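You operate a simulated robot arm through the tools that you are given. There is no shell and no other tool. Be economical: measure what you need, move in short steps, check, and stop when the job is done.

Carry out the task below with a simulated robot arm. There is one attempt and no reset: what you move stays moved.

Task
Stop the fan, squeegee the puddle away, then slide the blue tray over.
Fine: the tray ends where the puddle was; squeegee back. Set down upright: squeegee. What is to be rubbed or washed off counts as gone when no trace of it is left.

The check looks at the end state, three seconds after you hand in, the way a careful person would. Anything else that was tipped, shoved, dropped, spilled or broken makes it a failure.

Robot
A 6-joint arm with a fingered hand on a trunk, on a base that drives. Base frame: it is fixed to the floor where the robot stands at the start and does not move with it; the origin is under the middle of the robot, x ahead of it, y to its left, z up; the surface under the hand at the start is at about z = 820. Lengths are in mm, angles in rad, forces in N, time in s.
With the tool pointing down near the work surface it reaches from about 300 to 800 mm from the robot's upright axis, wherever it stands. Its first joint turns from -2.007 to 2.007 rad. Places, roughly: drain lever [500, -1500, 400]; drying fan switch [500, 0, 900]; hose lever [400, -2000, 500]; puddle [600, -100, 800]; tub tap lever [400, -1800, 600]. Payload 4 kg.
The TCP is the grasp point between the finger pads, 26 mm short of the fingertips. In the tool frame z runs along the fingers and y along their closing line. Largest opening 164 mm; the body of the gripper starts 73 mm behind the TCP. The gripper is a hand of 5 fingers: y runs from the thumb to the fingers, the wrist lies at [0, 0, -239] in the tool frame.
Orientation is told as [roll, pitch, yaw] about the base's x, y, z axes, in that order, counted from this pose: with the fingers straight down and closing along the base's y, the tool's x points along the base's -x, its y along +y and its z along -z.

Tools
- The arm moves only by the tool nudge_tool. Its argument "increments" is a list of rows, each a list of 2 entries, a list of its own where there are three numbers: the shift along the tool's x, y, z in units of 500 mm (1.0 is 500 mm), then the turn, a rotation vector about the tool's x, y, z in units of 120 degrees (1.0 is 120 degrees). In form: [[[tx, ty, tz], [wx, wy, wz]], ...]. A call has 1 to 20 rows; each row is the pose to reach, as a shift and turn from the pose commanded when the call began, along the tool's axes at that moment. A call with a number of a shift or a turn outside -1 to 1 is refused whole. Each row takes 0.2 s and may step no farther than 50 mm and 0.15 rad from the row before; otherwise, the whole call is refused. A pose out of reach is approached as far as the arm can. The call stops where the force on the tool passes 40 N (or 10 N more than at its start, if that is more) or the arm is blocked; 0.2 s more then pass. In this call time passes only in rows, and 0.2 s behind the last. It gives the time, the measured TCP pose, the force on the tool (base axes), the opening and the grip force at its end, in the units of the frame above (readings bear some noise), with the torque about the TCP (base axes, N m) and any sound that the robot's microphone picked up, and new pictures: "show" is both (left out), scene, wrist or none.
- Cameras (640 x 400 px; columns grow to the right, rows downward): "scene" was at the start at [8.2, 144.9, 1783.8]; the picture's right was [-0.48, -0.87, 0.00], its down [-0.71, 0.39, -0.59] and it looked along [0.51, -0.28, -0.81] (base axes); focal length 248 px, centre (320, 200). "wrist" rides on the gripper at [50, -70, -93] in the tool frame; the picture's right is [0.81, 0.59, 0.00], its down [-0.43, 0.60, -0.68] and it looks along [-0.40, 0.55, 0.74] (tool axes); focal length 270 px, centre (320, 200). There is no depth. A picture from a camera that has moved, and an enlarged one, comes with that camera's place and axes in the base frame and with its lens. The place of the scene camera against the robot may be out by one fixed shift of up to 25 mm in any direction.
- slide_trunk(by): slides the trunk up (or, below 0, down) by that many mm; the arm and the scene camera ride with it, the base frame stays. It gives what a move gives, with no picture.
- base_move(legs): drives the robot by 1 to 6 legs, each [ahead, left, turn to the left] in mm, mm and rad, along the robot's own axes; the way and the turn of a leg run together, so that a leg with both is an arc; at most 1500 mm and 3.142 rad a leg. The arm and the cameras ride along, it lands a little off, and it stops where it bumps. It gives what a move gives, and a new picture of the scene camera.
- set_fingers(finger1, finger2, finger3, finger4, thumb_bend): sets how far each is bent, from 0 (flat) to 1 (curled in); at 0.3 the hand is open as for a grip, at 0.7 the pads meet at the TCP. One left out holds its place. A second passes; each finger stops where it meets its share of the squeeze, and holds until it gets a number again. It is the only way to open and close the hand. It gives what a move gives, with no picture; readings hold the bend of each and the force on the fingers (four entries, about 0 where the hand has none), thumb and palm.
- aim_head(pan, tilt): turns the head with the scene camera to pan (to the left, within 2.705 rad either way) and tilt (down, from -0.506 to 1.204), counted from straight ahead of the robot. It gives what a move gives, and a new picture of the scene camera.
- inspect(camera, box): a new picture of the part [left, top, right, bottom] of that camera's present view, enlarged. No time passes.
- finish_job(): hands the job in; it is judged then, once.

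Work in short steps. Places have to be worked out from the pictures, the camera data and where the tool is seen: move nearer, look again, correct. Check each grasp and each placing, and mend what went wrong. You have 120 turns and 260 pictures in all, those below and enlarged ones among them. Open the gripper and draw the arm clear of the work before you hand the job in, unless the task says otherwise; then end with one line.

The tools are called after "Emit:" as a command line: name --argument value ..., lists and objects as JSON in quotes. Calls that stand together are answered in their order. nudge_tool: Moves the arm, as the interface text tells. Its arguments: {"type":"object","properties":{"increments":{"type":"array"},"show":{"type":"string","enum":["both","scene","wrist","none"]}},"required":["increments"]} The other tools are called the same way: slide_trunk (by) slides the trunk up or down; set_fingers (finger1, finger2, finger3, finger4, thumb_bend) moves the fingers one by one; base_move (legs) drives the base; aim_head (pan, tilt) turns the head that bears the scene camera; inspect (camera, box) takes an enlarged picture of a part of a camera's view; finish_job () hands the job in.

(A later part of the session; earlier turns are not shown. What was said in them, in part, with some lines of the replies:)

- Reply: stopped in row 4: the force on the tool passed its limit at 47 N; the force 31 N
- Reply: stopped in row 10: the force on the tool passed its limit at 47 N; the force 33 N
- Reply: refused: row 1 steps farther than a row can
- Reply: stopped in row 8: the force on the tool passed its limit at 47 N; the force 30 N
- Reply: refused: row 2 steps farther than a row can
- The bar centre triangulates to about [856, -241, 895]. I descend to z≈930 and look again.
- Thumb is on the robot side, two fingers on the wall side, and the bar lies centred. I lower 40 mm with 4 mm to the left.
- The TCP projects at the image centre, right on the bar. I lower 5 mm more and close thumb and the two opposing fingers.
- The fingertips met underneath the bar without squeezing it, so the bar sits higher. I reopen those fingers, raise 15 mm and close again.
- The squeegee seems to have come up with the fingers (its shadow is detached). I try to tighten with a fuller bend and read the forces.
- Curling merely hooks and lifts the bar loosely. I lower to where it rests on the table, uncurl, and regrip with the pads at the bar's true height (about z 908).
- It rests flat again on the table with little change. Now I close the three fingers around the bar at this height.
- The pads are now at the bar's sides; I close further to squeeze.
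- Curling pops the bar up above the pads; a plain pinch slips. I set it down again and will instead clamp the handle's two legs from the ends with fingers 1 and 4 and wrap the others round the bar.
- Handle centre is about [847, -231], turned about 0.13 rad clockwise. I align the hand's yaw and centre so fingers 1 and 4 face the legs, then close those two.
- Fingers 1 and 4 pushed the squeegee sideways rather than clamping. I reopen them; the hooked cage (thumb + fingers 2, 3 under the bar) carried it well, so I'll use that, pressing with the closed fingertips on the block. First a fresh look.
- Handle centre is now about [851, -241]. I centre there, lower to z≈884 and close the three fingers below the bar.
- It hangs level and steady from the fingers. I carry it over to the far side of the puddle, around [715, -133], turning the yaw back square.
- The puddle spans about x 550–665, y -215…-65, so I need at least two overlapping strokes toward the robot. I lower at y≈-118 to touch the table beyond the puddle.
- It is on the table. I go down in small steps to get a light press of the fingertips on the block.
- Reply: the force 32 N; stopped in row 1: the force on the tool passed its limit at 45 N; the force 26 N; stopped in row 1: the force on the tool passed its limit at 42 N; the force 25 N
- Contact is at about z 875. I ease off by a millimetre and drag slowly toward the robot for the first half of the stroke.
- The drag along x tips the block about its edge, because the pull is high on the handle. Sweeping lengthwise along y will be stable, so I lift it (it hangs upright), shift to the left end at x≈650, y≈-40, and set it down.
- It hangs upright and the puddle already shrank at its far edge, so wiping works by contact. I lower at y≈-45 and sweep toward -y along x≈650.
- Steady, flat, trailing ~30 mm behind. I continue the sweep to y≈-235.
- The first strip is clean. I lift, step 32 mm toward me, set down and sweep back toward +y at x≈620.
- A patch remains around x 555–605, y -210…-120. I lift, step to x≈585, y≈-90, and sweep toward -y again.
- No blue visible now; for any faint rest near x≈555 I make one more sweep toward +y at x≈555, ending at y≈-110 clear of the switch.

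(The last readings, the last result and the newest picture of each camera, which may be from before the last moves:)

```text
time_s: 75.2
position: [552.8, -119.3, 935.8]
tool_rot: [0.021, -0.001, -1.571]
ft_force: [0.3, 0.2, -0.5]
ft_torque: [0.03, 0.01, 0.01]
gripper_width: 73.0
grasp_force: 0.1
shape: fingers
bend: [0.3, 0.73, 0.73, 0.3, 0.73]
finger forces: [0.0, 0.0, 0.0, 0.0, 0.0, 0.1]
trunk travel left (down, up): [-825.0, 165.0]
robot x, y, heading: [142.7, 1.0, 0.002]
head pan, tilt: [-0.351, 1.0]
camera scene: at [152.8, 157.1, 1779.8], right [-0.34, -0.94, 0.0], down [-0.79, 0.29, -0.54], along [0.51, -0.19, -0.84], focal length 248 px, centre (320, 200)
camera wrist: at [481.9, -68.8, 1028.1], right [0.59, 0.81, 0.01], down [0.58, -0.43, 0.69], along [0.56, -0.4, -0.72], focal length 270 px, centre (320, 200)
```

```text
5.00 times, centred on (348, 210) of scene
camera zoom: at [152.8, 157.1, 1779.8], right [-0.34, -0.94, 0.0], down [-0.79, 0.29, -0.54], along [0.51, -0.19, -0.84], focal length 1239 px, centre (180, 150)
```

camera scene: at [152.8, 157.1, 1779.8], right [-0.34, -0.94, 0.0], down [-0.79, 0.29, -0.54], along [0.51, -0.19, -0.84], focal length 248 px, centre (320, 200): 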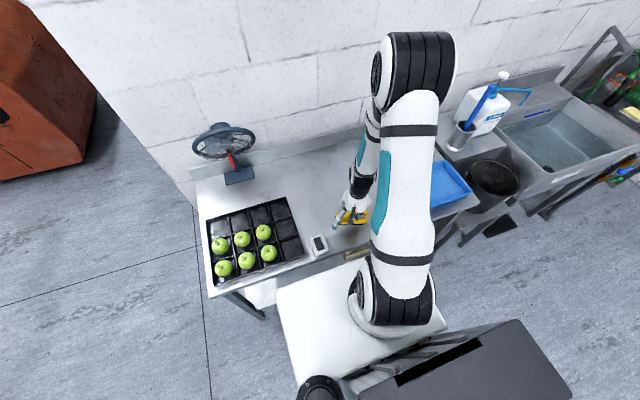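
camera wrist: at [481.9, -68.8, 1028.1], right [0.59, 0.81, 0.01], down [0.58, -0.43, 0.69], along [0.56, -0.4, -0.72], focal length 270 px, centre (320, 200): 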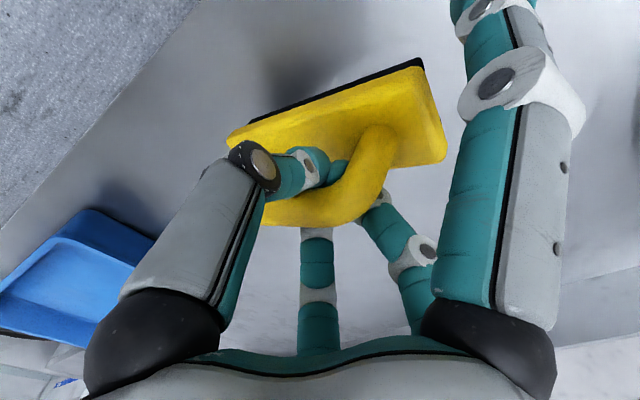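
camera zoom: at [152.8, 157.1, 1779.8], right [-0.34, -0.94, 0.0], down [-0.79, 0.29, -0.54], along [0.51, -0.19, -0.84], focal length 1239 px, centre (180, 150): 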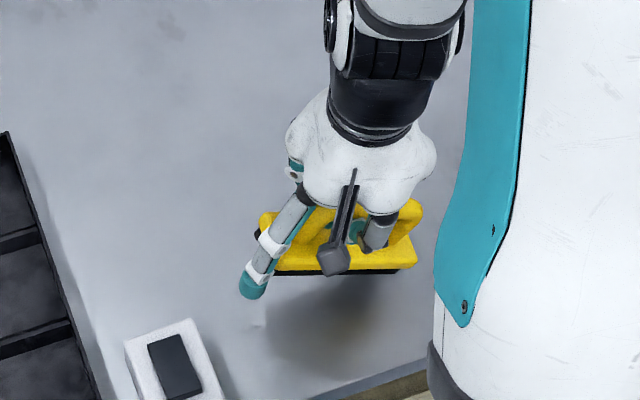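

I carry the squeegee back above its starting place, about [855, -242], and inspect the wiped area.

Emit:
nudge_tool --increments '[[[-0.025, 0.06, -0.02], [0, 0, 0]], [[-0.05, 0.12, -0.02], [0, 0, 0]], [[-0.074, 0.181, -0.02], [0, 0, 0]], [[-0.1, 0.242, -0.02], [0, 0, 0]], [[-0.124, 0.302, -0.02], [0, 0, 0]], [[-0.148, 0.362, -0.02], [0, 0, 0]], [[-0.172, 0.423, -0.02], [0, 0, 0]], [[-0.197, 0.483, -0.02], [0, 0, 0]], [[-0.222, 0.544, -0.02], [0, 0, 0]], [[-0.246, 0.604, -0.02], [0, 0, 0]]]'

Emit:
inspect --camera "scene" --box '[300, 175, 396, 235]'

Emit:
inspect --camera "scene" --box '[300, 125, 396, 185]'

```text
time_s: 77.4
position: [854.0, -242.0, 949.9]
tool_rot: [0.022, -0.002, -1.573]
ft_force: [-0.5, 0.4, -1.8]
ft_torque: [0.04, -0.02, -0.01]
gripper_width: 73.1
grasp_force: 0.1
shape: fingers
bend: [0.3, 0.73, 0.73, 0.3, 0.73]
finger forces: [0.0, 0.0, 0.0, 0.1, 0.0, 0.0]
trunk travel left (down, up): [-825.0, 165.0]
robot x, y, heading: [145.8, 0.5, -0.004]
head pan, tilt: [-0.351, 1.0]
camera scene: at [154.7, 156.0, 1780.0], right [-0.34, -0.94, 0.0], down [-0.79, 0.29, -0.54], along [0.51, -0.18, -0.84], focal length 248 px, centre (320, 200)
camera wrist: at [784.1, -190.6, 1042.8], right [0.59, 0.81, 0.01], down [0.58, -0.43, 0.69], along [0.56, -0.4, -0.72], focal length 270 px, centre (320, 200)
```

scene: 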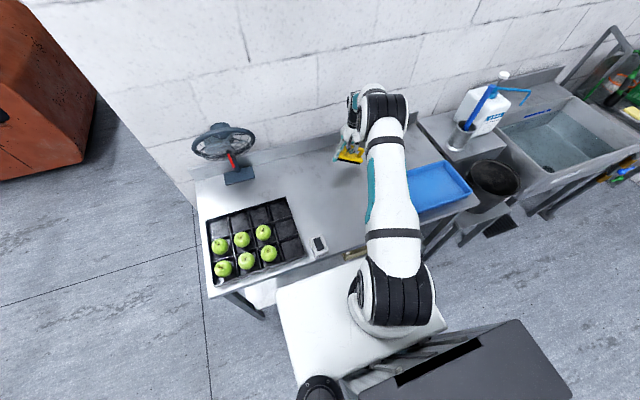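
wrist: 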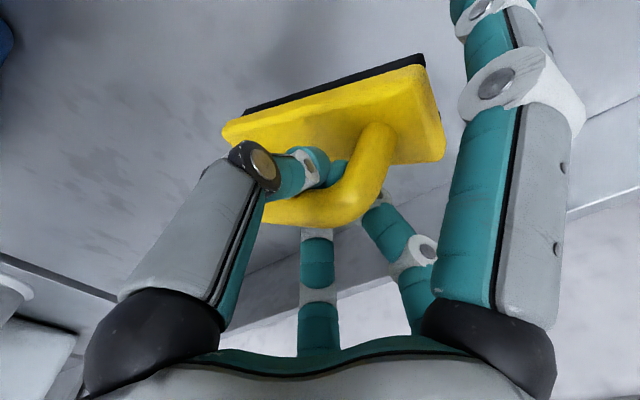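

```text
6.67 times, centred on (348, 205) of scene
camera zoom: at [154.7, 156.0, 1780.0], right [-0.34, -0.94, 0.0], down [-0.79, 0.29, -0.54], along [0.51, -0.18, -0.84], focal length 1652 px, centre (133, 167)
```

zoom: 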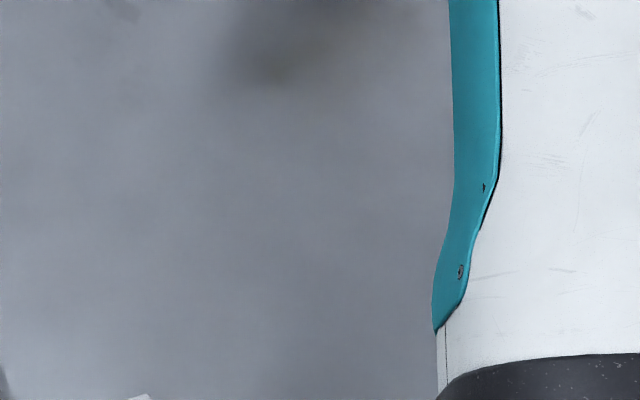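

```text
6.67 times, centred on (348, 155) of scene
camera zoom: at [154.7, 156.0, 1780.0], right [-0.34, -0.94, 0.0], down [-0.79, 0.29, -0.54], along [0.51, -0.18, -0.84], focal length 1652 px, centre (133, 500)
```

zoom: 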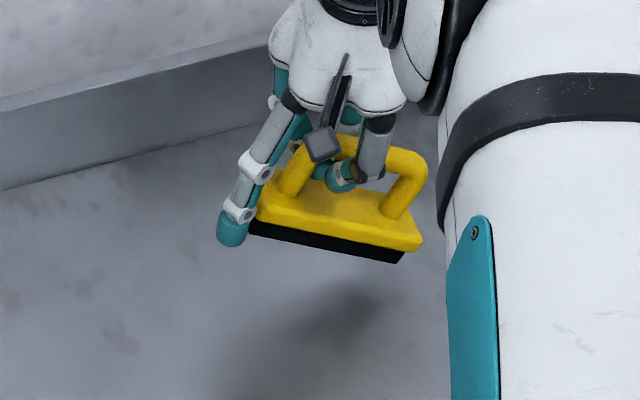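

The wiped area looks clean. The squeegee hangs turned about 16° clockwise, so I turn the hand back +0.28 rad to square it before setting it down.

Emit:
nudge_tool --increments '[[[0, 0, 0], [0, 0, -0.034]], [[0, 0, 0], [0, 0, -0.068]], [[0, 0, 0], [0, 0, -0.1]], [[0, 0, 0], [0, 0, -0.134]], [[0, 0, 0.04], [0, 0, -0.134]]]'

Emit:
inspect --camera "scene" --box '[316, 140, 380, 180]'

```text
time_s: 78.6
position: [854.1, -242.6, 933.2]
tool_rot: [0.021, -0.007, -1.29]
ft_force: [0.7, 0.4, -1.2]
ft_torque: [0.01, -0.01, 0.01]
gripper_width: 73.2
grasp_force: 0.0
shape: fingers
bend: [0.3, 0.73, 0.73, 0.3, 0.73]
finger forces: [0.0, 0.0, 0.0, 0.0, 0.1, 0.0]
trunk travel left (down, up): [-825.0, 165.0]
robot x, y, heading: [141.2, -2.5, -0.001]
head pan, tilt: [-0.351, 1.0]
camera scene: at [154.4, 156.2, 1780.0], right [-0.34, -0.94, 0.0], down [-0.79, 0.29, -0.54], along [0.51, -0.18, -0.84], focal length 248 px, centre (320, 200)
camera wrist: at [772.5, -212.3, 1024.6], right [0.34, 0.94, 0.01], down [0.68, -0.25, 0.69], along [0.65, -0.23, -0.72], focal length 270 px, centre (320, 200)
```

scene: 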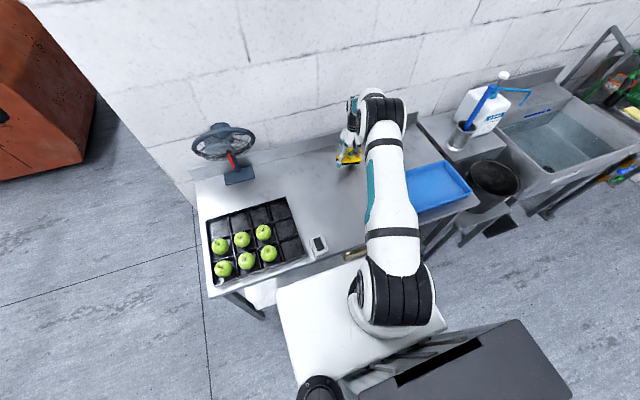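
wrist: 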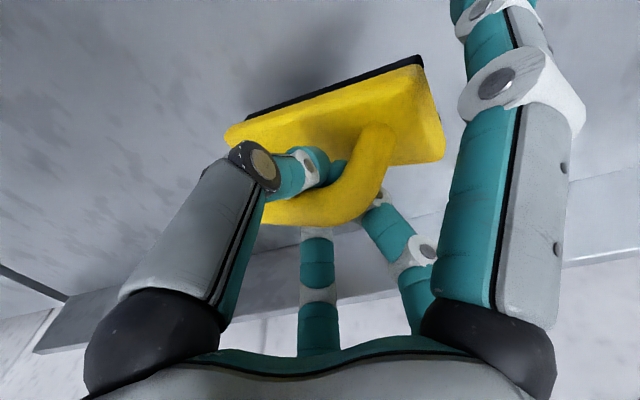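

```text
10.00 times, centred on (348, 160) of scene
camera zoom: at [154.4, 156.2, 1780.0], right [-0.34, -0.94, 0.0], down [-0.79, 0.29, -0.54], along [0.51, -0.18, -0.84], focal length 2477 px, centre (40, 600)
```

zoom: 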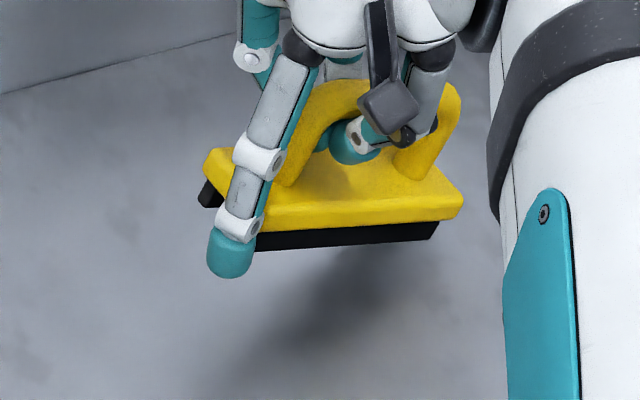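

It follows the hand; another +0.23 rad matches the original angle. I turn, then lower onto the table to z≈886.

Emit:
nudge_tool --increments '[[[0, 0, 0], [0, 0, -0.036]], [[0, 0, 0], [0, 0, -0.073]], [[0, 0, 0], [0, 0, -0.11]], [[0, 0, 0.03], [0, 0, -0.11]], [[0, 0, 0.06], [0, 0, -0.11]], [[0, 0, 0.08], [0, 0, -0.11]], [[0, 0, 0.096], [0, 0, -0.11]]]'

Emit:
inspect --camera "scene" --box '[316, 140, 380, 180]'

```text
time_s: 80.2
position: [857.9, -242.8, 883.2]
tool_rot: [0.02, -0.015, -1.06]
ft_force: [-0.2, 0.2, -0.2]
ft_torque: [-0.02, 0.03, 0.01]
gripper_width: 73.0
grasp_force: 0.0
shape: fingers
bend: [0.3, 0.73, 0.73, 0.3, 0.73]
finger forces: [0.0, 0.0, 0.0, 0.1, 0.0, 0.0]
trunk travel left (down, up): [-825.0, 165.0]
robot x, y, heading: [144.2, -0.4, 0.006]
head pan, tilt: [-0.351, 1.0]
camera scene: at [153.7, 156.5, 1780.0], right [-0.34, -0.94, 0.0], down [-0.79, 0.29, -0.54], along [0.51, -0.18, -0.84], focal length 248 px, centre (320, 200)
camera wrist: at [771.4, -231.6, 975.2], right [0.12, 0.99, 0.0], down [0.71, -0.08, 0.69], along [0.69, -0.08, -0.72], focal length 270 px, centre (320, 200)
```

scene: 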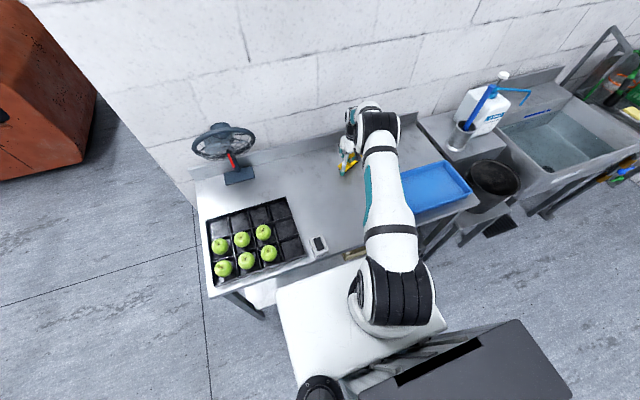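
wrist: 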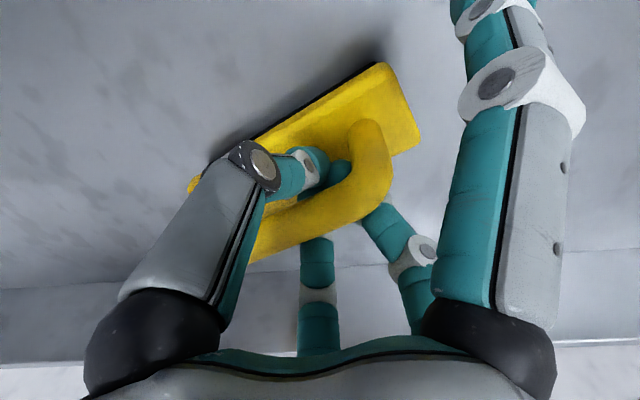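

```text
10.00 times, centred on (348, 160) of scene
camera zoom: at [153.7, 156.5, 1780.0], right [-0.34, -0.94, 0.0], down [-0.79, 0.29, -0.54], along [0.51, -0.18, -0.84], focal length 2477 px, centre (40, 600)
```

zoom: 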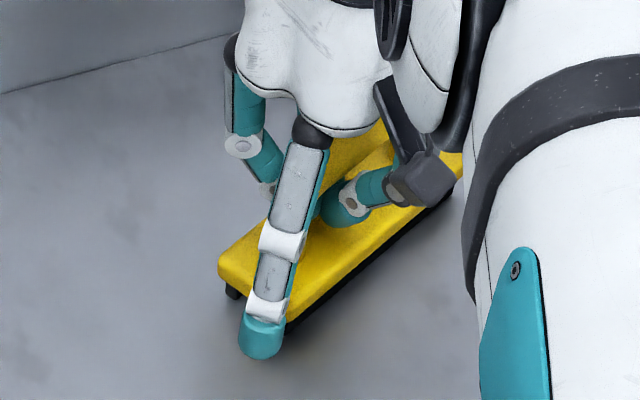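

Once on the table the squeegee swung too far (about 25° counter-clockwise). I turn the hand back by 0.44 rad with the block resting on the table.

Emit:
nudge_tool --increments '[[[0, 0, 0], [0, 0, 0.04]], [[0, 0, 0], [0, 0, 0.08]], [[0, 0, 0], [0, 0, 0.12]], [[0, 0, 0], [0, 0, 0.16]], [[0, 0, 0], [0, 0, 0.21]]]'

Emit:
inspect --camera "scene" --box '[316, 140, 380, 180]'

```text
time_s: 81.4
position: [856.2, -243.5, 883.6]
tool_rot: [0.022, -0.006, -1.501]
ft_force: [0.0, 0.3, -0.1]
ft_torque: [0.01, -0.01, 0.05]
gripper_width: 72.8
grasp_force: 0.1
shape: fingers
bend: [0.3, 0.73, 0.73, 0.3, 0.73]
finger forces: [0.0, 0.0, 0.4, 0.1, 0.0, 0.1]
trunk travel left (down, up): [-825.0, 165.0]
robot x, y, heading: [144.6, -0.8, -0.002]
head pan, tilt: [-0.351, 1.0]
camera scene: at [153.5, 156.6, 1779.9], right [-0.34, -0.94, 0.0], down [-0.79, 0.29, -0.54], along [0.51, -0.18, -0.84], focal length 248 px, centre (320, 200)
camera wrist: at [782.6, -196.6, 975.3], right [0.53, 0.85, 0.01], down [0.61, -0.39, 0.69], along [0.59, -0.36, -0.72], focal length 270 px, centre (320, 200)
```

scene: 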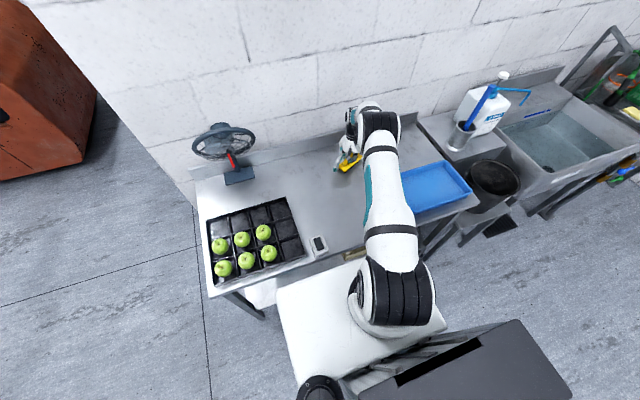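
wrist: 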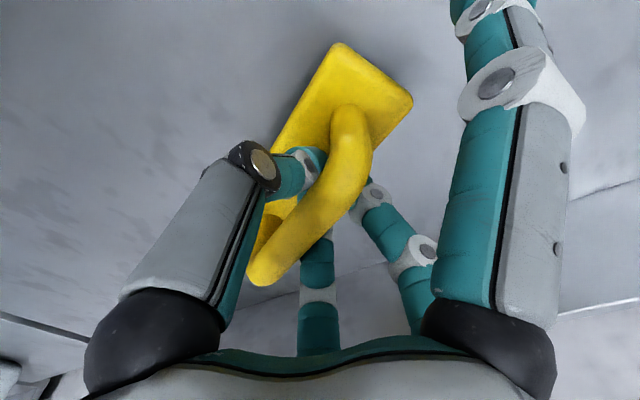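

```text
10.00 times, centred on (348, 160) of scene
camera zoom: at [153.5, 156.6, 1779.9], right [-0.34, -0.94, 0.0], down [-0.79, 0.29, -0.54], along [0.51, -0.18, -0.84], focal length 2477 px, centre (40, 600)
```

zoom: 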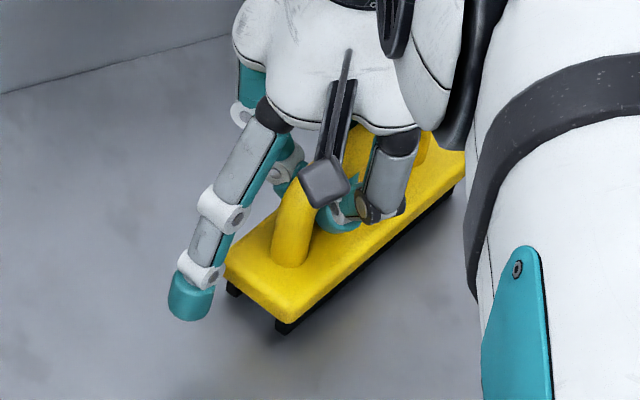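

The block stayed put (slack in the cage). I keep turning the hand clockwise until it carries the block round.

Emit:
nudge_tool --increments '[[[0, 0, 0], [0, 0, 0.05]], [[0, 0, 0], [0, 0, 0.1]], [[0, 0, 0], [0, 0, 0.15]], [[0, 0, 0], [0, 0, 0.2]], [[0, 0, 0], [0, 0, 0.25]]]' --show "wrist"

Emit:
inspect --camera "scene" --box '[316, 140, 380, 180]'

```text
time_s: 82.6
position: [856.7, -242.3, 884.1]
tool_rot: [0.021, 0.009, -2.025]
ft_force: [0.5, -0.5, -0.2]
ft_torque: [-0.02, 0.01, -0.01]
gripper_width: 72.9
grasp_force: 1.1
shape: fingers
bend: [0.3, 0.73, 0.73, 0.3, 0.73]
finger forces: [0.1, 0.1, 0.6, 0.0, 0.6, 0.0]
trunk travel left (down, up): [-825.0, 165.0]
robot x, y, heading: [140.6, 2.0, -0.001]
head pan, tilt: [-0.351, 1.0]
camera wrist: at [814.9, -165.8, 976.2], right [0.88, 0.47, 0.02], down [0.33, -0.65, 0.69], along [0.34, -0.6, -0.73], focal length 270 px, centre (320, 200)
```

wrist: 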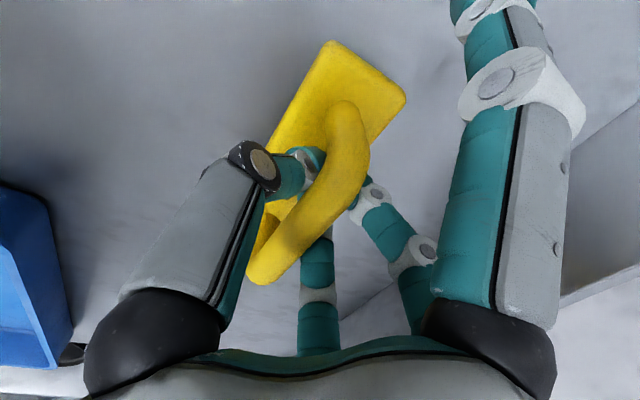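

```text
10.00 times, centred on (348, 160) of scene
camera zoom: at [153.6, 156.5, 1779.9], right [-0.34, -0.94, 0.0], down [-0.79, 0.29, -0.54], along [0.51, -0.18, -0.84], focal length 2477 px, centre (40, 600)
```

zoom: 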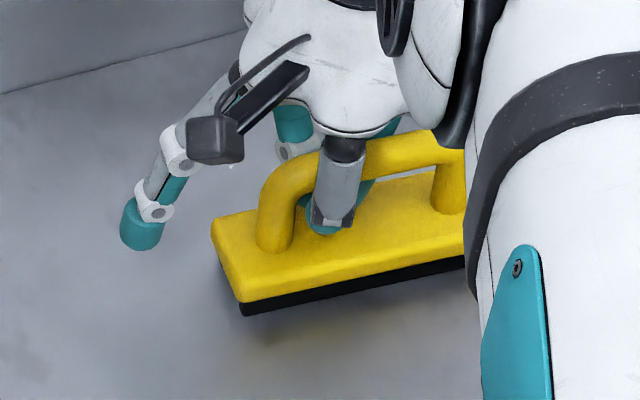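

Now the angle is close to the original (front edge slope -0.24 vs -0.31), and the block sits about 17 mm too far right. I pull it left by moving the hand +30 mm in y on the table.

Emit:
nudge_tool --increments '[[[0.02, -0.007, 0], [0, 0, 0]], [[0.04, -0.013, 0], [0, 0, 0]], [[0.057, -0.019, 0], [0, 0, 0]]]' --show "wrist"

Emit:
inspect --camera "scene" --box '[316, 140, 380, 180]'

```text
time_s: 83.4
position: [859.5, -212.7, 883.4]
tool_rot: [0.022, 0.008, -2.024]
ft_force: [-0.1, -1.4, 0.9]
ft_torque: [-0.01, 0.01, 0.03]
gripper_width: 72.9
grasp_force: 0.0
shape: fingers
bend: [0.3, 0.73, 0.73, 0.3, 0.73]
finger forces: [0.1, 0.1, 0.0, 0.0, 0.0, 0.0]
trunk travel left (down, up): [-825.0, 165.0]
robot x, y, heading: [143.0, 1.3, 0.003]
head pan, tilt: [-0.351, 1.0]
camera wrist: at [818.3, -135.0, 976.2], right [0.88, 0.47, 0.02], down [0.33, -0.65, 0.69], along [0.34, -0.6, -0.73], focal length 270 px, centre (320, 200)
```

wrist: 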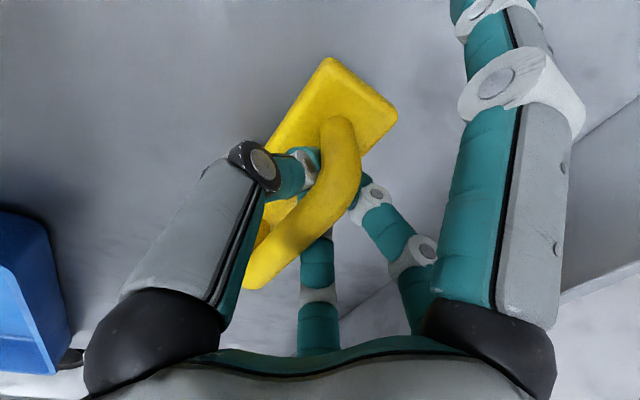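

```text
10.00 times, centred on (348, 160) of scene
camera zoom: at [153.5, 156.7, 1779.9], right [-0.34, -0.94, 0.0], down [-0.79, 0.29, -0.54], along [0.51, -0.18, -0.84], focal length 2477 px, centre (40, 600)
```

zoom: 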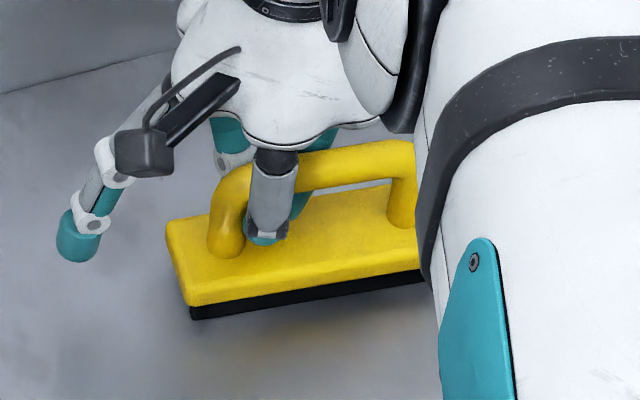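

It's now within about 10–15 mm and 8° of where it was. I open the fingers, lift straight up and look.

Emit:
set_fingers --finger2 0.35 --finger3 0.35 --thumb_bend 0.35

Emit:
nudge_tool --increments '[[[0, 0, -0.04], [0, 0, 0]], [[0, 0, -0.1], [0, 0, 0]], [[0, 0, -0.18], [0, 0, 0]], [[0, 0, -0.26], [0, 0, 0]]]'

Emit:
inspect --camera "scene" --box '[316, 140, 380, 180]'

```text
time_s: 84.4
position: [858.2, -212.0, 883.9]
tool_rot: [0.022, 0.008, -2.024]
ft_force: [-0.4, -0.6, 0.4]
ft_torque: [0.0, -0.02, 0.01]
gripper_width: 85.0
grasp_force: 0.1
shape: fingers
bend: [0.3, 0.35, 0.35, 0.3, 0.35]
finger forces: [0.0, 0.0, 0.0, 0.1, 0.1, 0.0]
trunk travel left (down, up): [-825.0, 165.0]
robot x, y, heading: [143.0, 0.5, -0.001]
head pan, tilt: [-0.351, 1.0]
```

```text
time_s: 85.4
position: [858.2, -213.6, 1013.8]
tool_rot: [0.021, 0.008, -2.024]
ft_force: [-0.8, 0.1, -0.6]
ft_torque: [-0.05, -0.02, -0.04]
gripper_width: 85.0
grasp_force: 0.0
shape: fingers
bend: [0.3, 0.35, 0.35, 0.3, 0.35]
finger forces: [0.0, 0.0, 0.0, 0.0, 0.0, 0.0]
trunk travel left (down, up): [-825.0, 165.0]
robot x, y, heading: [142.6, 2.0, 0.001]
head pan, tilt: [-0.351, 1.0]
camera scene: at [152.6, 156.7, 1779.8], right [-0.34, -0.94, 0.0], down [-0.79, 0.29, -0.54], along [0.51, -0.18, -0.84], focal length 248 px, centre (320, 200)
camera wrist: at [817.3, -137.2, 1107.6], right [0.88, 0.47, 0.02], down [0.33, -0.65, 0.69], along [0.34, -0.6, -0.73], focal length 270 px, centre (320, 200)
```

scene: 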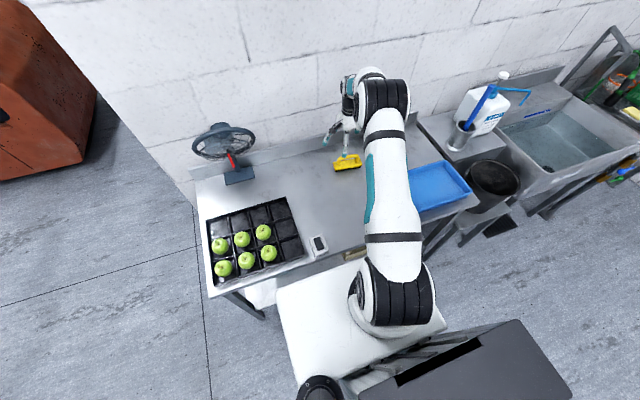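
wrist: 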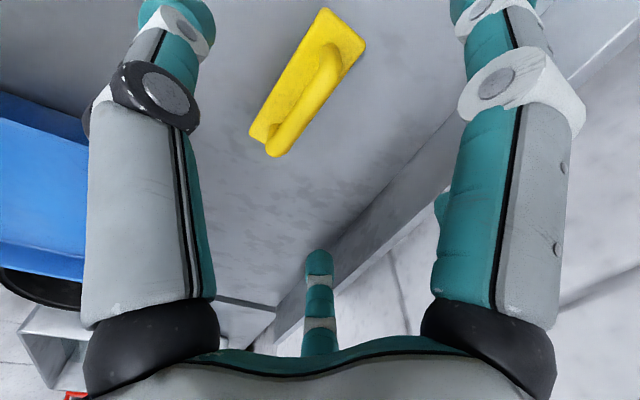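

```text
10.00 times, centred on (348, 160) of scene
camera zoom: at [152.6, 156.7, 1779.8], right [-0.34, -0.94, 0.0], down [-0.79, 0.29, -0.54], along [0.51, -0.18, -0.84], focal length 2477 px, centre (40, 600)
```

zoom: 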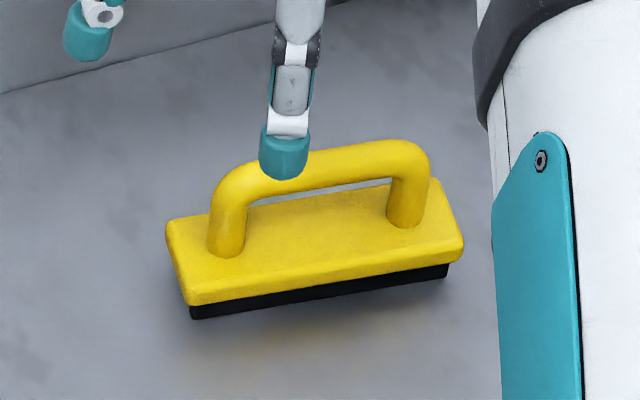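

The squeegee stands upright within about 1 cm of its first place. Next the tray: roughly x 480–700, y -663…-385. I curl thumb, fingers 1 and 4, keep fingers 2, 3 open, and bring the hand over the tray with yaw 0, to pull its left wall from inside toward +y.

Emit:
set_fingers --finger1 0.95 --finger2 0.3 --finger3 0.3 --finger4 0.95 --thumb_bend 0.95

Emit:
nudge_tool --increments '[[[-0.05, -0.015, -0.02], [0, 0, -0.064]], [[-0.1, -0.031, -0.02], [0, 0, -0.129]], [[-0.15, -0.046, -0.02], [0, 0, -0.193]], [[-0.2, -0.061, -0.02], [0, 0, -0.258]], [[-0.25, -0.077, -0.02], [0, 0, -0.322]], [[-0.3, -0.092, -0.02], [0, 0, -0.386]], [[-0.35, -0.107, -0.02], [0, 0, -0.451]], [[-0.4, -0.123, -0.02], [0, 0, -0.515]], [[-0.451, -0.138, -0.02], [0, 0, -0.58]], [[-0.501, -0.153, -0.02], [0, 0, -0.644]], [[-0.551, -0.169, -0.02], [0, 0, -0.708]], [[-0.601, -0.184, -0.02], [0, 0, -0.773]], [[-0.651, -0.2, -0.02], [0, 0, -0.837]], [[-0.701, -0.215, -0.02], [0, 0, -0.902]], [[-0.751, -0.23, -0.02], [0, 0, -0.966]]]' --show "wrist"

Emit:
aim_head --pan -0.75 --tilt 0.95

```text
time_s: 86.4
position: [860.4, -214.3, 1015.3]
tool_rot: [0.022, 0.007, -2.022]
ft_force: [0.5, 0.1, -0.1]
ft_torque: [-0.02, -0.01, 0.0]
gripper_width: 24.7
grasp_force: 0.0
shape: fingers
bend: [0.75, 0.3, 0.3, 0.75, 0.95]
finger forces: [0.1, 0.0, 0.0, 0.0, 0.1, 0.0]
trunk travel left (down, up): [-825.0, 165.0]
robot x, y, heading: [143.2, 5.1, 0.0]
head pan, tilt: [-0.351, 1.0]
```

```text
time_s: 89.6
position: [588.5, -501.3, 1017.5]
tool_rot: [0.0, -0.024, 0.002]
ft_force: [0.2, -0.3, 0.1]
ft_torque: [-0.01, -0.01, -0.01]
gripper_width: 24.7
grasp_force: 0.0
shape: fingers
bend: [0.75, 0.3, 0.3, 0.75, 0.95]
finger forces: [0.1, 0.0, 0.0, 0.0, 0.1, 0.0]
trunk travel left (down, up): [-825.0, 165.0]
robot x, y, heading: [144.6, -2.2, 0.001]
head pan, tilt: [-0.351, 1.0]
camera wrist: at [536.6, -569.0, 1110.2], right [-0.81, 0.59, -0.02], down [0.41, 0.6, 0.69], along [0.41, 0.55, -0.73], focal length 270 px, centre (320, 200)
```

wrist: 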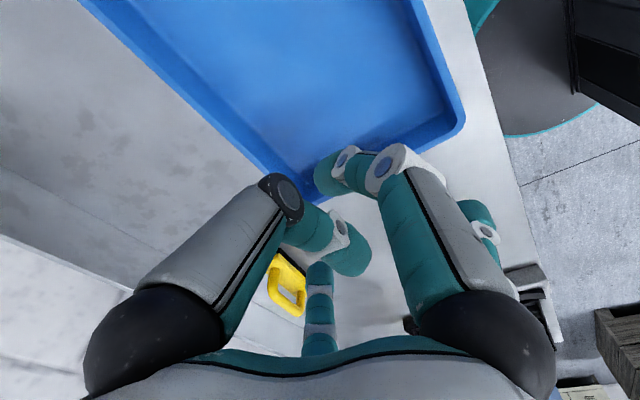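

```text
time_s: 90.5
position: [588.4, -500.2, 1017.5]
tool_rot: [-0.001, -0.024, -0.001]
ft_force: [-0.6, -0.2, 0.1]
ft_torque: [0.01, -0.03, 0.0]
gripper_width: 24.8
grasp_force: 0.1
shape: fingers
bend: [0.75, 0.3, 0.3, 0.75, 0.95]
finger forces: [0.0, 0.0, 0.0, 0.0, 0.1, 0.0]
trunk travel left (down, up): [-825.0, 165.0]
robot x, y, heading: [143.0, 3.4, -0.001]
head pan, tilt: [-0.75, 0.949]
camera scene: at [141.2, 130.8, 1783.5], right [-0.68, -0.73, 0.0], down [-0.6, 0.55, -0.58], along [0.43, -0.4, -0.81], focal length 248 px, centre (320, 200)
```

scene: 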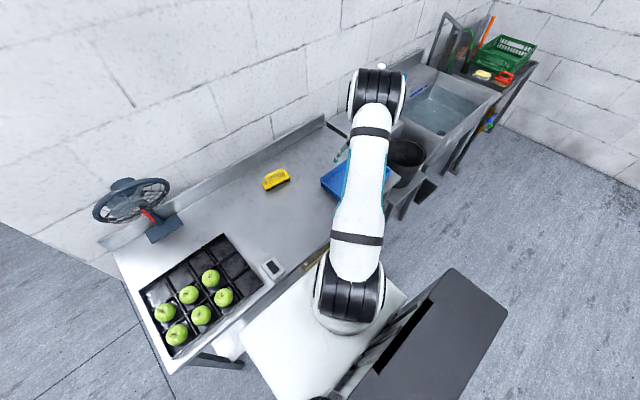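

Tips of fingers 2 and 3 sit at about ±55 in x and 70 mm ahead in y, 25 mm below TCP; the tray's left wall is at y≈-385. I lower inside the tray at x≈597 with the tips well behind the wall.

Emit:
nudge_tool --increments '[[[-0.016, -0.01, 0.08], [0, 0, 0]], [[-0.016, -0.02, 0.16], [0, 0, 0]], [[-0.016, -0.03, 0.23], [0, 0, 0]], [[-0.016, -0.03, 0.27], [0, 0, 0]], [[-0.016, -0.03, 0.295], [0, 0, 0]]]'

Emit:
inspect --camera "scene" --box '[290, 130, 400, 210]'

```text
time_s: 91.7
position: [599.7, -513.5, 869.4]
tool_rot: [-0.001, -0.023, -0.001]
ft_force: [0.3, 0.6, -0.7]
ft_torque: [-0.01, 0.0, 0.0]
gripper_width: 24.5
grasp_force: 0.0
shape: fingers
bend: [0.75, 0.3, 0.3, 0.75, 0.95]
finger forces: [0.0, 0.1, 0.0, 0.1, 0.0, 0.0]
trunk travel left (down, up): [-825.0, 165.0]
robot x, y, heading: [142.4, 2.4, -0.0]
head pan, tilt: [-0.75, 0.949]
camera scene: at [141.4, 130.4, 1783.6], right [-0.68, -0.73, 0.0], down [-0.6, 0.55, -0.58], along [0.43, -0.4, -0.81], focal length 248 px, centre (320, 200)
camera wrist: at [549.4, -582.3, 961.5], right [-0.81, 0.59, -0.02], down [0.42, 0.6, 0.69], along [0.42, 0.55, -0.73], focal length 270 px, centre (320, 200)
```

scene: 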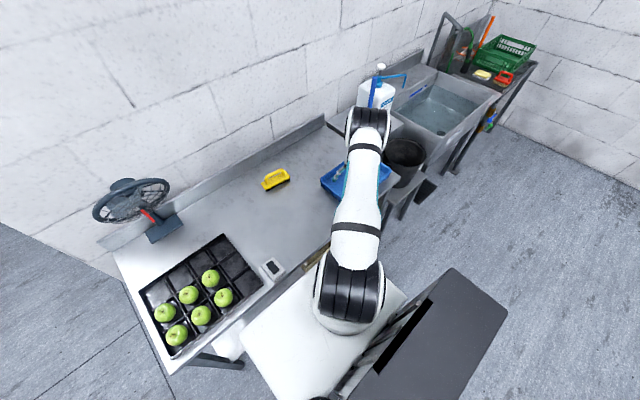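
wrist: 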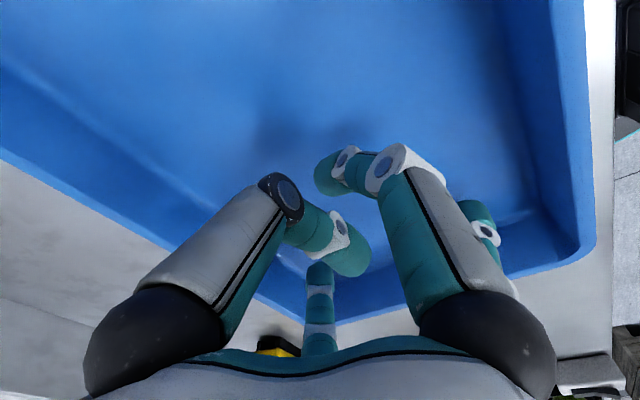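

```text
5.00 times, centred on (345, 170) of scene
camera zoom: at [141.4, 130.4, 1783.6], right [-0.68, -0.73, 0.0], down [-0.6, 0.55, -0.58], along [0.43, -0.4, -0.81], focal length 1239 px, centre (195, 350)
```

zoom: 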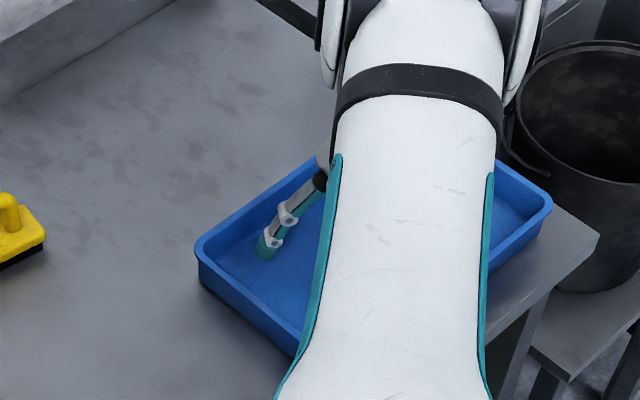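

Fingers are well inside the tray. I move +y 100 mm to meet the left wall and start pulling.

Emit:
nudge_tool --increments '[[[0, 0.03, 0.006], [0, 0, 0]], [[0, 0.06, 0.006], [0, 0, 0]], [[0, 0.09, 0.006], [0, 0, 0]], [[0, 0.12, 0.006], [0, 0, 0]], [[0, 0.15, 0.006], [0, 0, 0]], [[0, 0.18, 0.006], [0, 0, 0]], [[0, 0.21, 0.006], [0, 0, 0]]]'

Emit:
inspect --camera "scene" --box '[270, 130, 400, 225]'

```text
time_s: 93.3
position: [600.2, -408.9, 868.2]
tool_rot: [-0.002, -0.023, -0.001]
ft_force: [0.3, 0.1, 0.8]
ft_torque: [-0.06, 0.0, 0.02]
gripper_width: 25.1
grasp_force: 0.2
shape: fingers
bend: [0.75, 0.3, 0.3, 0.75, 0.95]
finger forces: [0.1, 0.2, 0.0, 0.0, 0.1, 0.1]
trunk travel left (down, up): [-825.0, 165.0]
robot x, y, heading: [146.0, 4.1, 0.002]
head pan, tilt: [-0.75, 0.949]
camera scene: at [141.3, 131.1, 1783.5], right [-0.68, -0.73, 0.0], down [-0.6, 0.55, -0.58], along [0.43, -0.4, -0.81], focal length 248 px, centre (320, 200)
camera wrist: at [549.5, -478.1, 960.8], right [-0.81, 0.59, -0.02], down [0.42, 0.6, 0.69], along [0.41, 0.55, -0.73], focal length 270 px, centre (320, 200)
```

scene: 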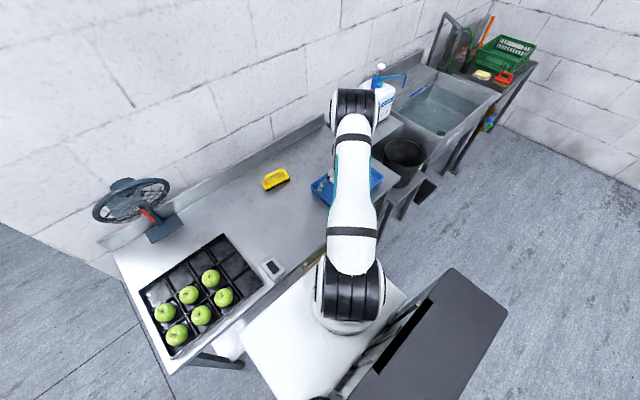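
wrist: 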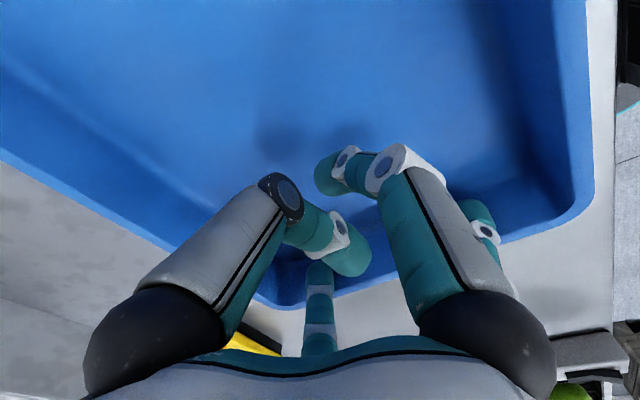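

```text
4.21 times, centred on (335, 178) of scene
camera zoom: at [141.3, 131.1, 1783.5], right [-0.68, -0.73, 0.0], down [-0.6, 0.55, -0.58], along [0.43, -0.4, -0.81], focal length 1043 px, centre (257, 295)
```

zoom: 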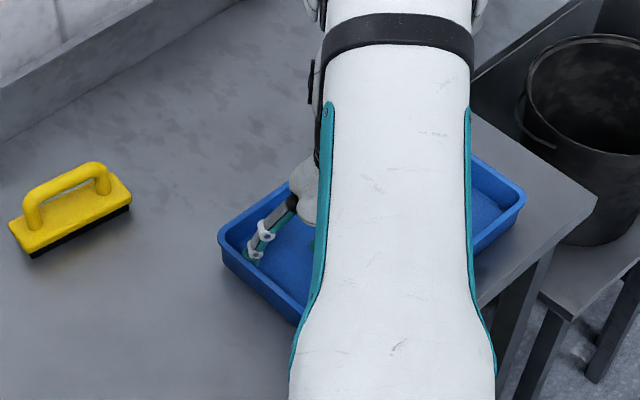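

The tray follows straight; its left wall is now at about y -320 (89 mm ahead of the TCP). I pull on by 230 mm.

Emit:
nudge_tool --increments '[[[0, 0.04, 0], [0, 0, 0]], [[0, 0.08, 0], [0, 0, 0]], [[0, 0.12, 0], [0, 0, 0]], [[0, 0.16, 0], [0, 0, 0]], [[0, 0.2, 0], [0, 0, 0]], [[0, 0.24, 0], [0, 0, 0]], [[0, 0.28, 0], [0, 0, 0]], [[0, 0.32, 0], [0, 0, 0]], [[0, 0.36, 0], [0, 0, 0]], [[0, 0.4, 0], [0, 0, 0]], [[0, 0.44, 0], [0, 0, 0]], [[0, 0.46, 0], [0, 0, 0]]]'

Emit:
inspect --camera "scene" --box '[230, 160, 374, 265]'

```text
time_s: 95.9
position: [602.2, -178.4, 867.1]
tool_rot: [-0.001, -0.023, 0.0]
ft_force: [-0.7, -0.2, -0.3]
ft_torque: [0.03, -0.01, -0.01]
gripper_width: 24.5
grasp_force: 0.3
shape: fingers
bend: [0.75, 0.3, 0.3, 0.75, 0.95]
finger forces: [0.1, 0.3, 0.3, 0.0, 0.1, 0.1]
trunk travel left (down, up): [-825.0, 165.0]
robot x, y, heading: [145.0, -1.5, -0.001]
head pan, tilt: [-0.75, 0.949]
camera scene: at [141.2, 130.9, 1783.5], right [-0.68, -0.73, 0.0], down [-0.6, 0.55, -0.58], along [0.43, -0.4, -0.81], focal length 248 px, centre (320, 200)
camera wrist: at [550.6, -248.1, 960.5], right [-0.81, 0.59, -0.02], down [0.42, 0.6, 0.69], along [0.42, 0.55, -0.73], focal length 270 px, centre (320, 200)
```

scene: 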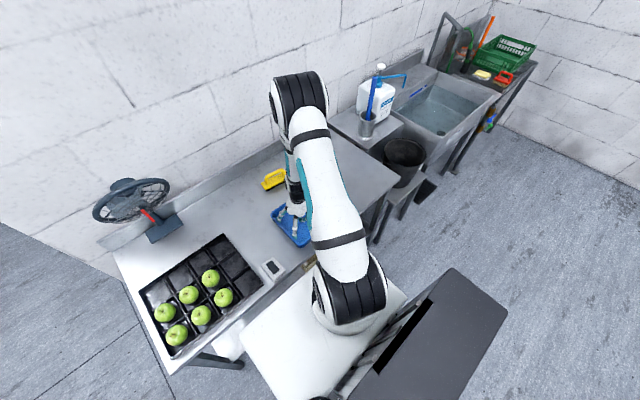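
wrist: 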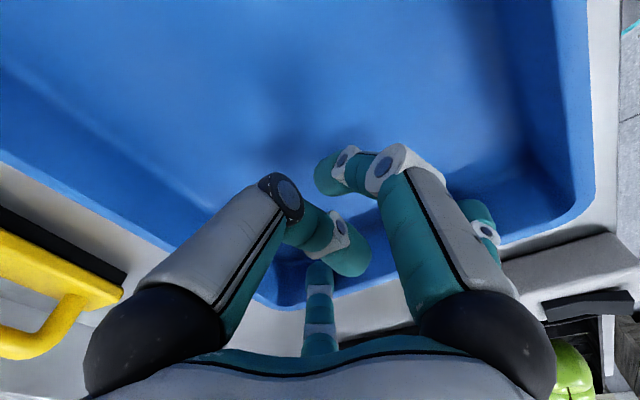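

```text
3.81 times, centred on (302, 212) of scene
camera zoom: at [141.2, 130.9, 1783.5], right [-0.68, -0.73, 0.0], down [-0.6, 0.55, -0.58], along [0.43, -0.4, -0.81], focal length 944 px, centre (389, 152)
```

zoom: 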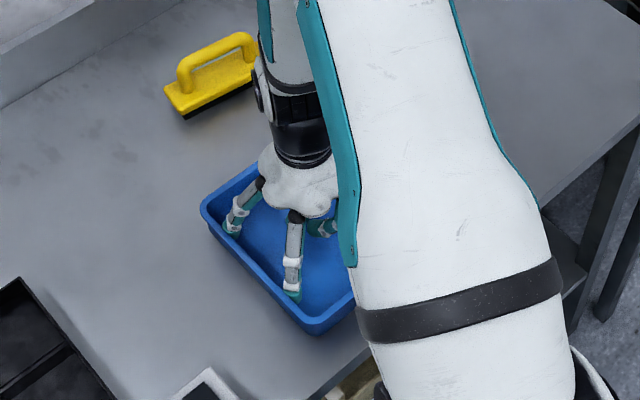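

Left wall is at about y -90. Another 78 mm puts the tray's centre at about y -150, over the former puddle, still ~20 mm short of the switch box.

Emit:
nudge_tool --increments '[[[0, 0.04, 0], [0, 0, 0]], [[0, 0.08, 0], [0, 0, 0]], [[0, 0.12, 0], [0, 0, 0]], [[0, 0.156, 0], [0, 0, 0]]]'

Emit:
inspect --camera "scene" --box '[230, 180, 374, 285]'

```text
time_s: 96.9
position: [599.2, -99.5, 868.5]
tool_rot: [-0.003, -0.026, 0.0]
ft_force: [-0.7, 0.7, -0.9]
ft_torque: [0.02, -0.01, 0.01]
gripper_width: 24.9
grasp_force: 0.0
shape: fingers
bend: [0.75, 0.3, 0.3, 0.75, 0.95]
finger forces: [0.0, 0.1, 0.1, 0.1, 0.0, 0.0]
trunk travel left (down, up): [-825.0, 165.0]
robot x, y, heading: [146.3, 1.5, 0.003]
head pan, tilt: [-0.75, 0.949]
camera scene: at [141.3, 131.3, 1783.5], right [-0.68, -0.73, 0.0], down [-0.6, 0.55, -0.58], along [0.43, -0.4, -0.81], focal length 248 px, centre (320, 200)
camera wrist: at [547.8, -169.0, 961.7], right [-0.81, 0.59, -0.02], down [0.42, 0.6, 0.69], along [0.42, 0.55, -0.73], focal length 270 px, centre (320, 200)
```

scene: 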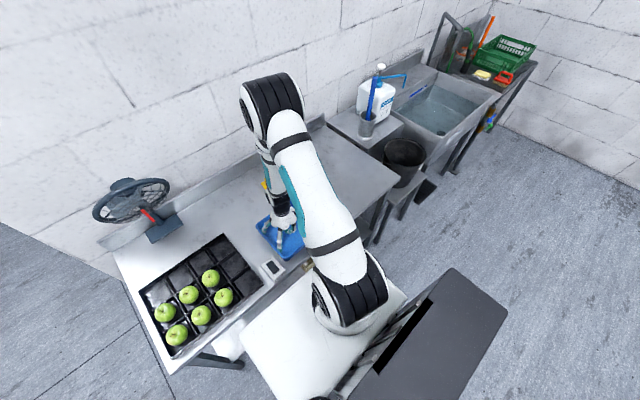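
wrist: 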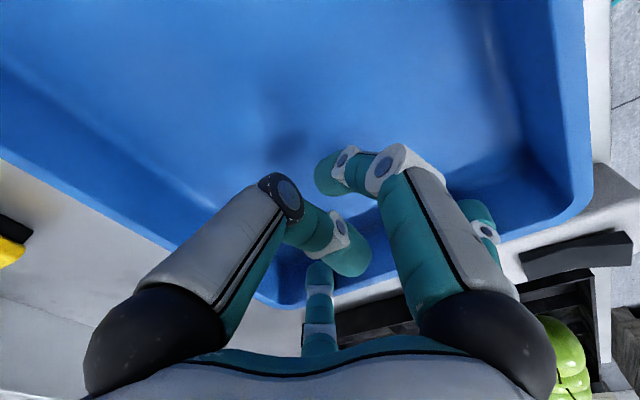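

```text
3.81 times, centred on (302, 232) of scene
camera zoom: at [141.3, 131.3, 1783.5], right [-0.68, -0.73, 0.0], down [-0.6, 0.55, -0.58], along [0.43, -0.4, -0.81], focal length 944 px, centre (389, 76)
```

zoom: 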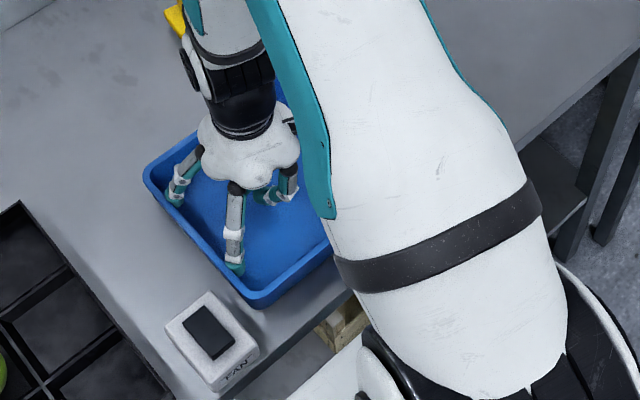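

The tray is in place and the switch sits where it was. I back the fingers off the wall, raise the hand clear, and look at everything.

Emit:
nudge_tool --increments '[[[0, -0.03, 0], [0, 0, 0]], [[0, -0.06, -0.02], [0, 0, 0]], [[0, -0.06, -0.1], [0, 0, 0]], [[0, -0.06, -0.18], [0, 0, 0]], [[0, -0.06, -0.26], [0, 0, 0]], [[0, -0.06, -0.34], [0, 0, 0]], [[0, -0.14, -0.4], [0, 0, 0]], [[0, -0.22, -0.4], [0, 0, 0]], [[0, -0.3, -0.4], [0, 0, 0]], [[0, -0.38, -0.4], [0, 0, 0]], [[0, -0.46, -0.4], [0, 0, 0]], [[0, -0.54, -0.4], [0, 0, 0]], [[0, -0.62, -0.4], [0, 0, 0]], [[0, -0.7, -0.4], [0, 0, 0]]]' --show "wrist"

Emit:
aim_head --pan -0.2 --tilt 1.0

Emit:
inspect --camera "scene" --box '[300, 130, 460, 250]'

```text
time_s: 99.9
position: [596.5, -454.5, 1069.8]
tool_rot: [0.0, -0.025, -0.001]
ft_force: [0.7, 0.8, -0.5]
ft_torque: [0.05, 0.0, -0.01]
gripper_width: 24.7
grasp_force: 0.1
shape: fingers
bend: [0.75, 0.3, 0.3, 0.75, 0.95]
finger forces: [0.0, 0.1, 0.0, 0.1, 0.1, 0.0]
trunk travel left (down, up): [-825.0, 165.0]
robot x, y, heading: [144.7, 1.9, 0.003]
head pan, tilt: [-0.75, 0.949]
camera wrist: at [543.8, -524.1, 1162.6], right [-0.81, 0.59, -0.02], down [0.42, 0.6, 0.69], along [0.41, 0.55, -0.73], focal length 270 px, centre (320, 200)
```

wrist: 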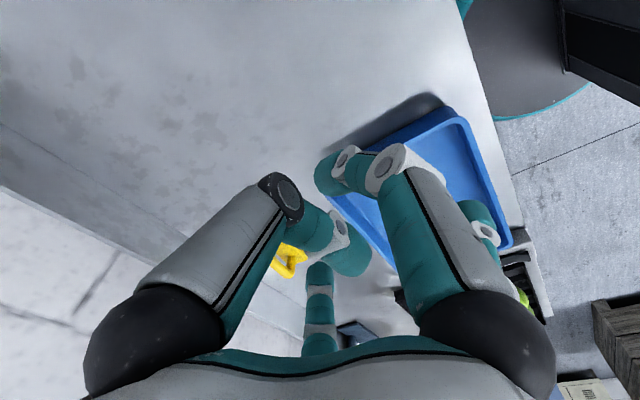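

```text
time_s: 100.9
position: [595.3, -453.1, 1071.5]
tool_rot: [-0.002, -0.024, 0.0]
ft_force: [-0.7, 0.5, 0.4]
ft_torque: [0.02, -0.01, 0.0]
gripper_width: 24.6
grasp_force: 0.0
shape: fingers
bend: [0.75, 0.3, 0.3, 0.75, 0.95]
finger forces: [0.0, 0.0, 0.0, 0.0, 0.0, 0.0]
trunk travel left (down, up): [-825.0, 165.0]
robot x, y, heading: [148.4, 0.5, -0.003]
head pan, tilt: [-0.201, 1.0]
camera scene: at [156.2, 166.6, 1779.9], right [-0.2, -0.98, 0.0], down [-0.82, 0.17, -0.54], along [0.53, -0.11, -0.84], focal length 248 px, centre (320, 200)
```

scene: 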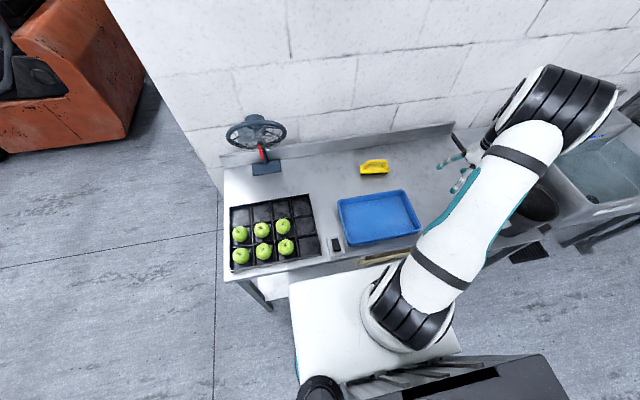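

```text
3.33 times, centred on (380, 190) of scene
camera zoom: at [156.2, 166.6, 1779.9], right [-0.2, -0.98, 0.0], down [-0.82, 0.17, -0.54], along [0.53, -0.11, -0.84], focal length 826 px, centre (120, 233)
```

zoom: 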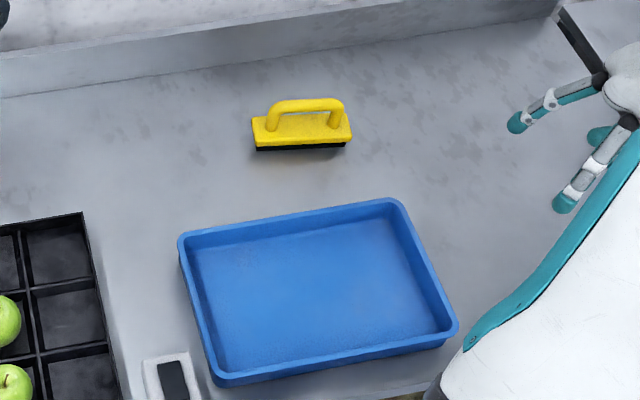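

The tray now covers the former puddle area (centre about [599, -167], spanning y -320…-12), the squeegee is upright, and no trace of water shows. I open the hand and verify the fan is still off and the table's right side clean.

Emit:
set_fingers --finger1 0.3 --finger2 0.3 --finger3 0.3 --finger4 0.3 --thumb_bend 0.3

Emit:
inspect --camera "scene" --box '[210, 105, 320, 185]'

Emit:
inspect --camera "scene" --box '[300, 170, 380, 270]'

```text
time_s: 101.9
position: [594.7, -453.1, 1070.2]
tool_rot: [-0.002, -0.023, 0.0]
ft_force: [-0.2, -0.3, -0.4]
ft_torque: [0.03, 0.01, 0.02]
gripper_width: 90.6
grasp_force: 0.1
shape: fingers
bend: [0.3, 0.3, 0.3, 0.3, 0.3]
finger forces: [0.0, 0.0, 0.0, 0.0, 0.0, 0.1]
trunk travel left (down, up): [-825.0, 165.0]
robot x, y, heading: [146.1, -3.2, 0.005]
head pan, tilt: [-0.201, 1.0]
```

```text
5.00 times, centred on (265, 145) of scene
camera zoom: at [156.2, 166.5, 1779.9], right [-0.2, -0.98, 0.0], down [-0.82, 0.17, -0.54], along [0.53, -0.11, -0.84], focal length 1239 px, centre (595, 475)
```

zoom: 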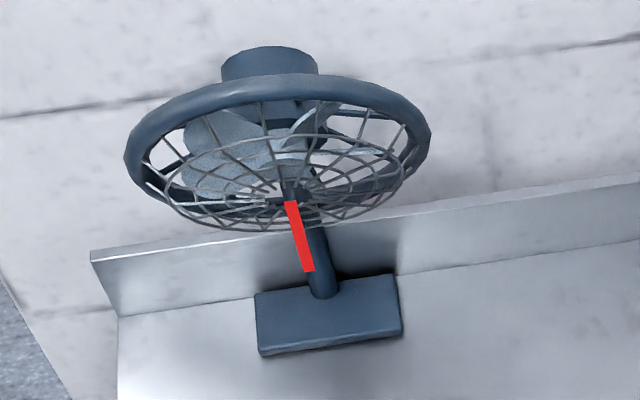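

```text
4.00 times, centred on (340, 220) of scene
camera zoom: at [156.2, 166.5, 1779.9], right [-0.2, -0.98, 0.0], down [-0.82, 0.17, -0.54], along [0.53, -0.11, -0.84], focal length 991 px, centre (240, 120)
```

zoom: 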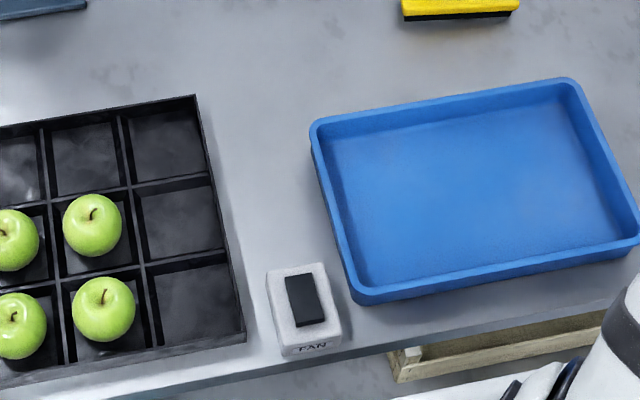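

The fan is still, the table shows no water, the tray is over the puddle's spot, the squeegee is back upright, and the hand is open and clear. I hand the job in.

Emit:
finish_job

```text
The job is handed in.
```

The fan is off, the puddle is wiped away with no visible trace, and the squeegee is upright within about 1 cm (turned a few degrees) of its first place. The blue tray now covers where the puddle was, centred about 25–30 mm off the puddle's middle to stay clear of the switch box.
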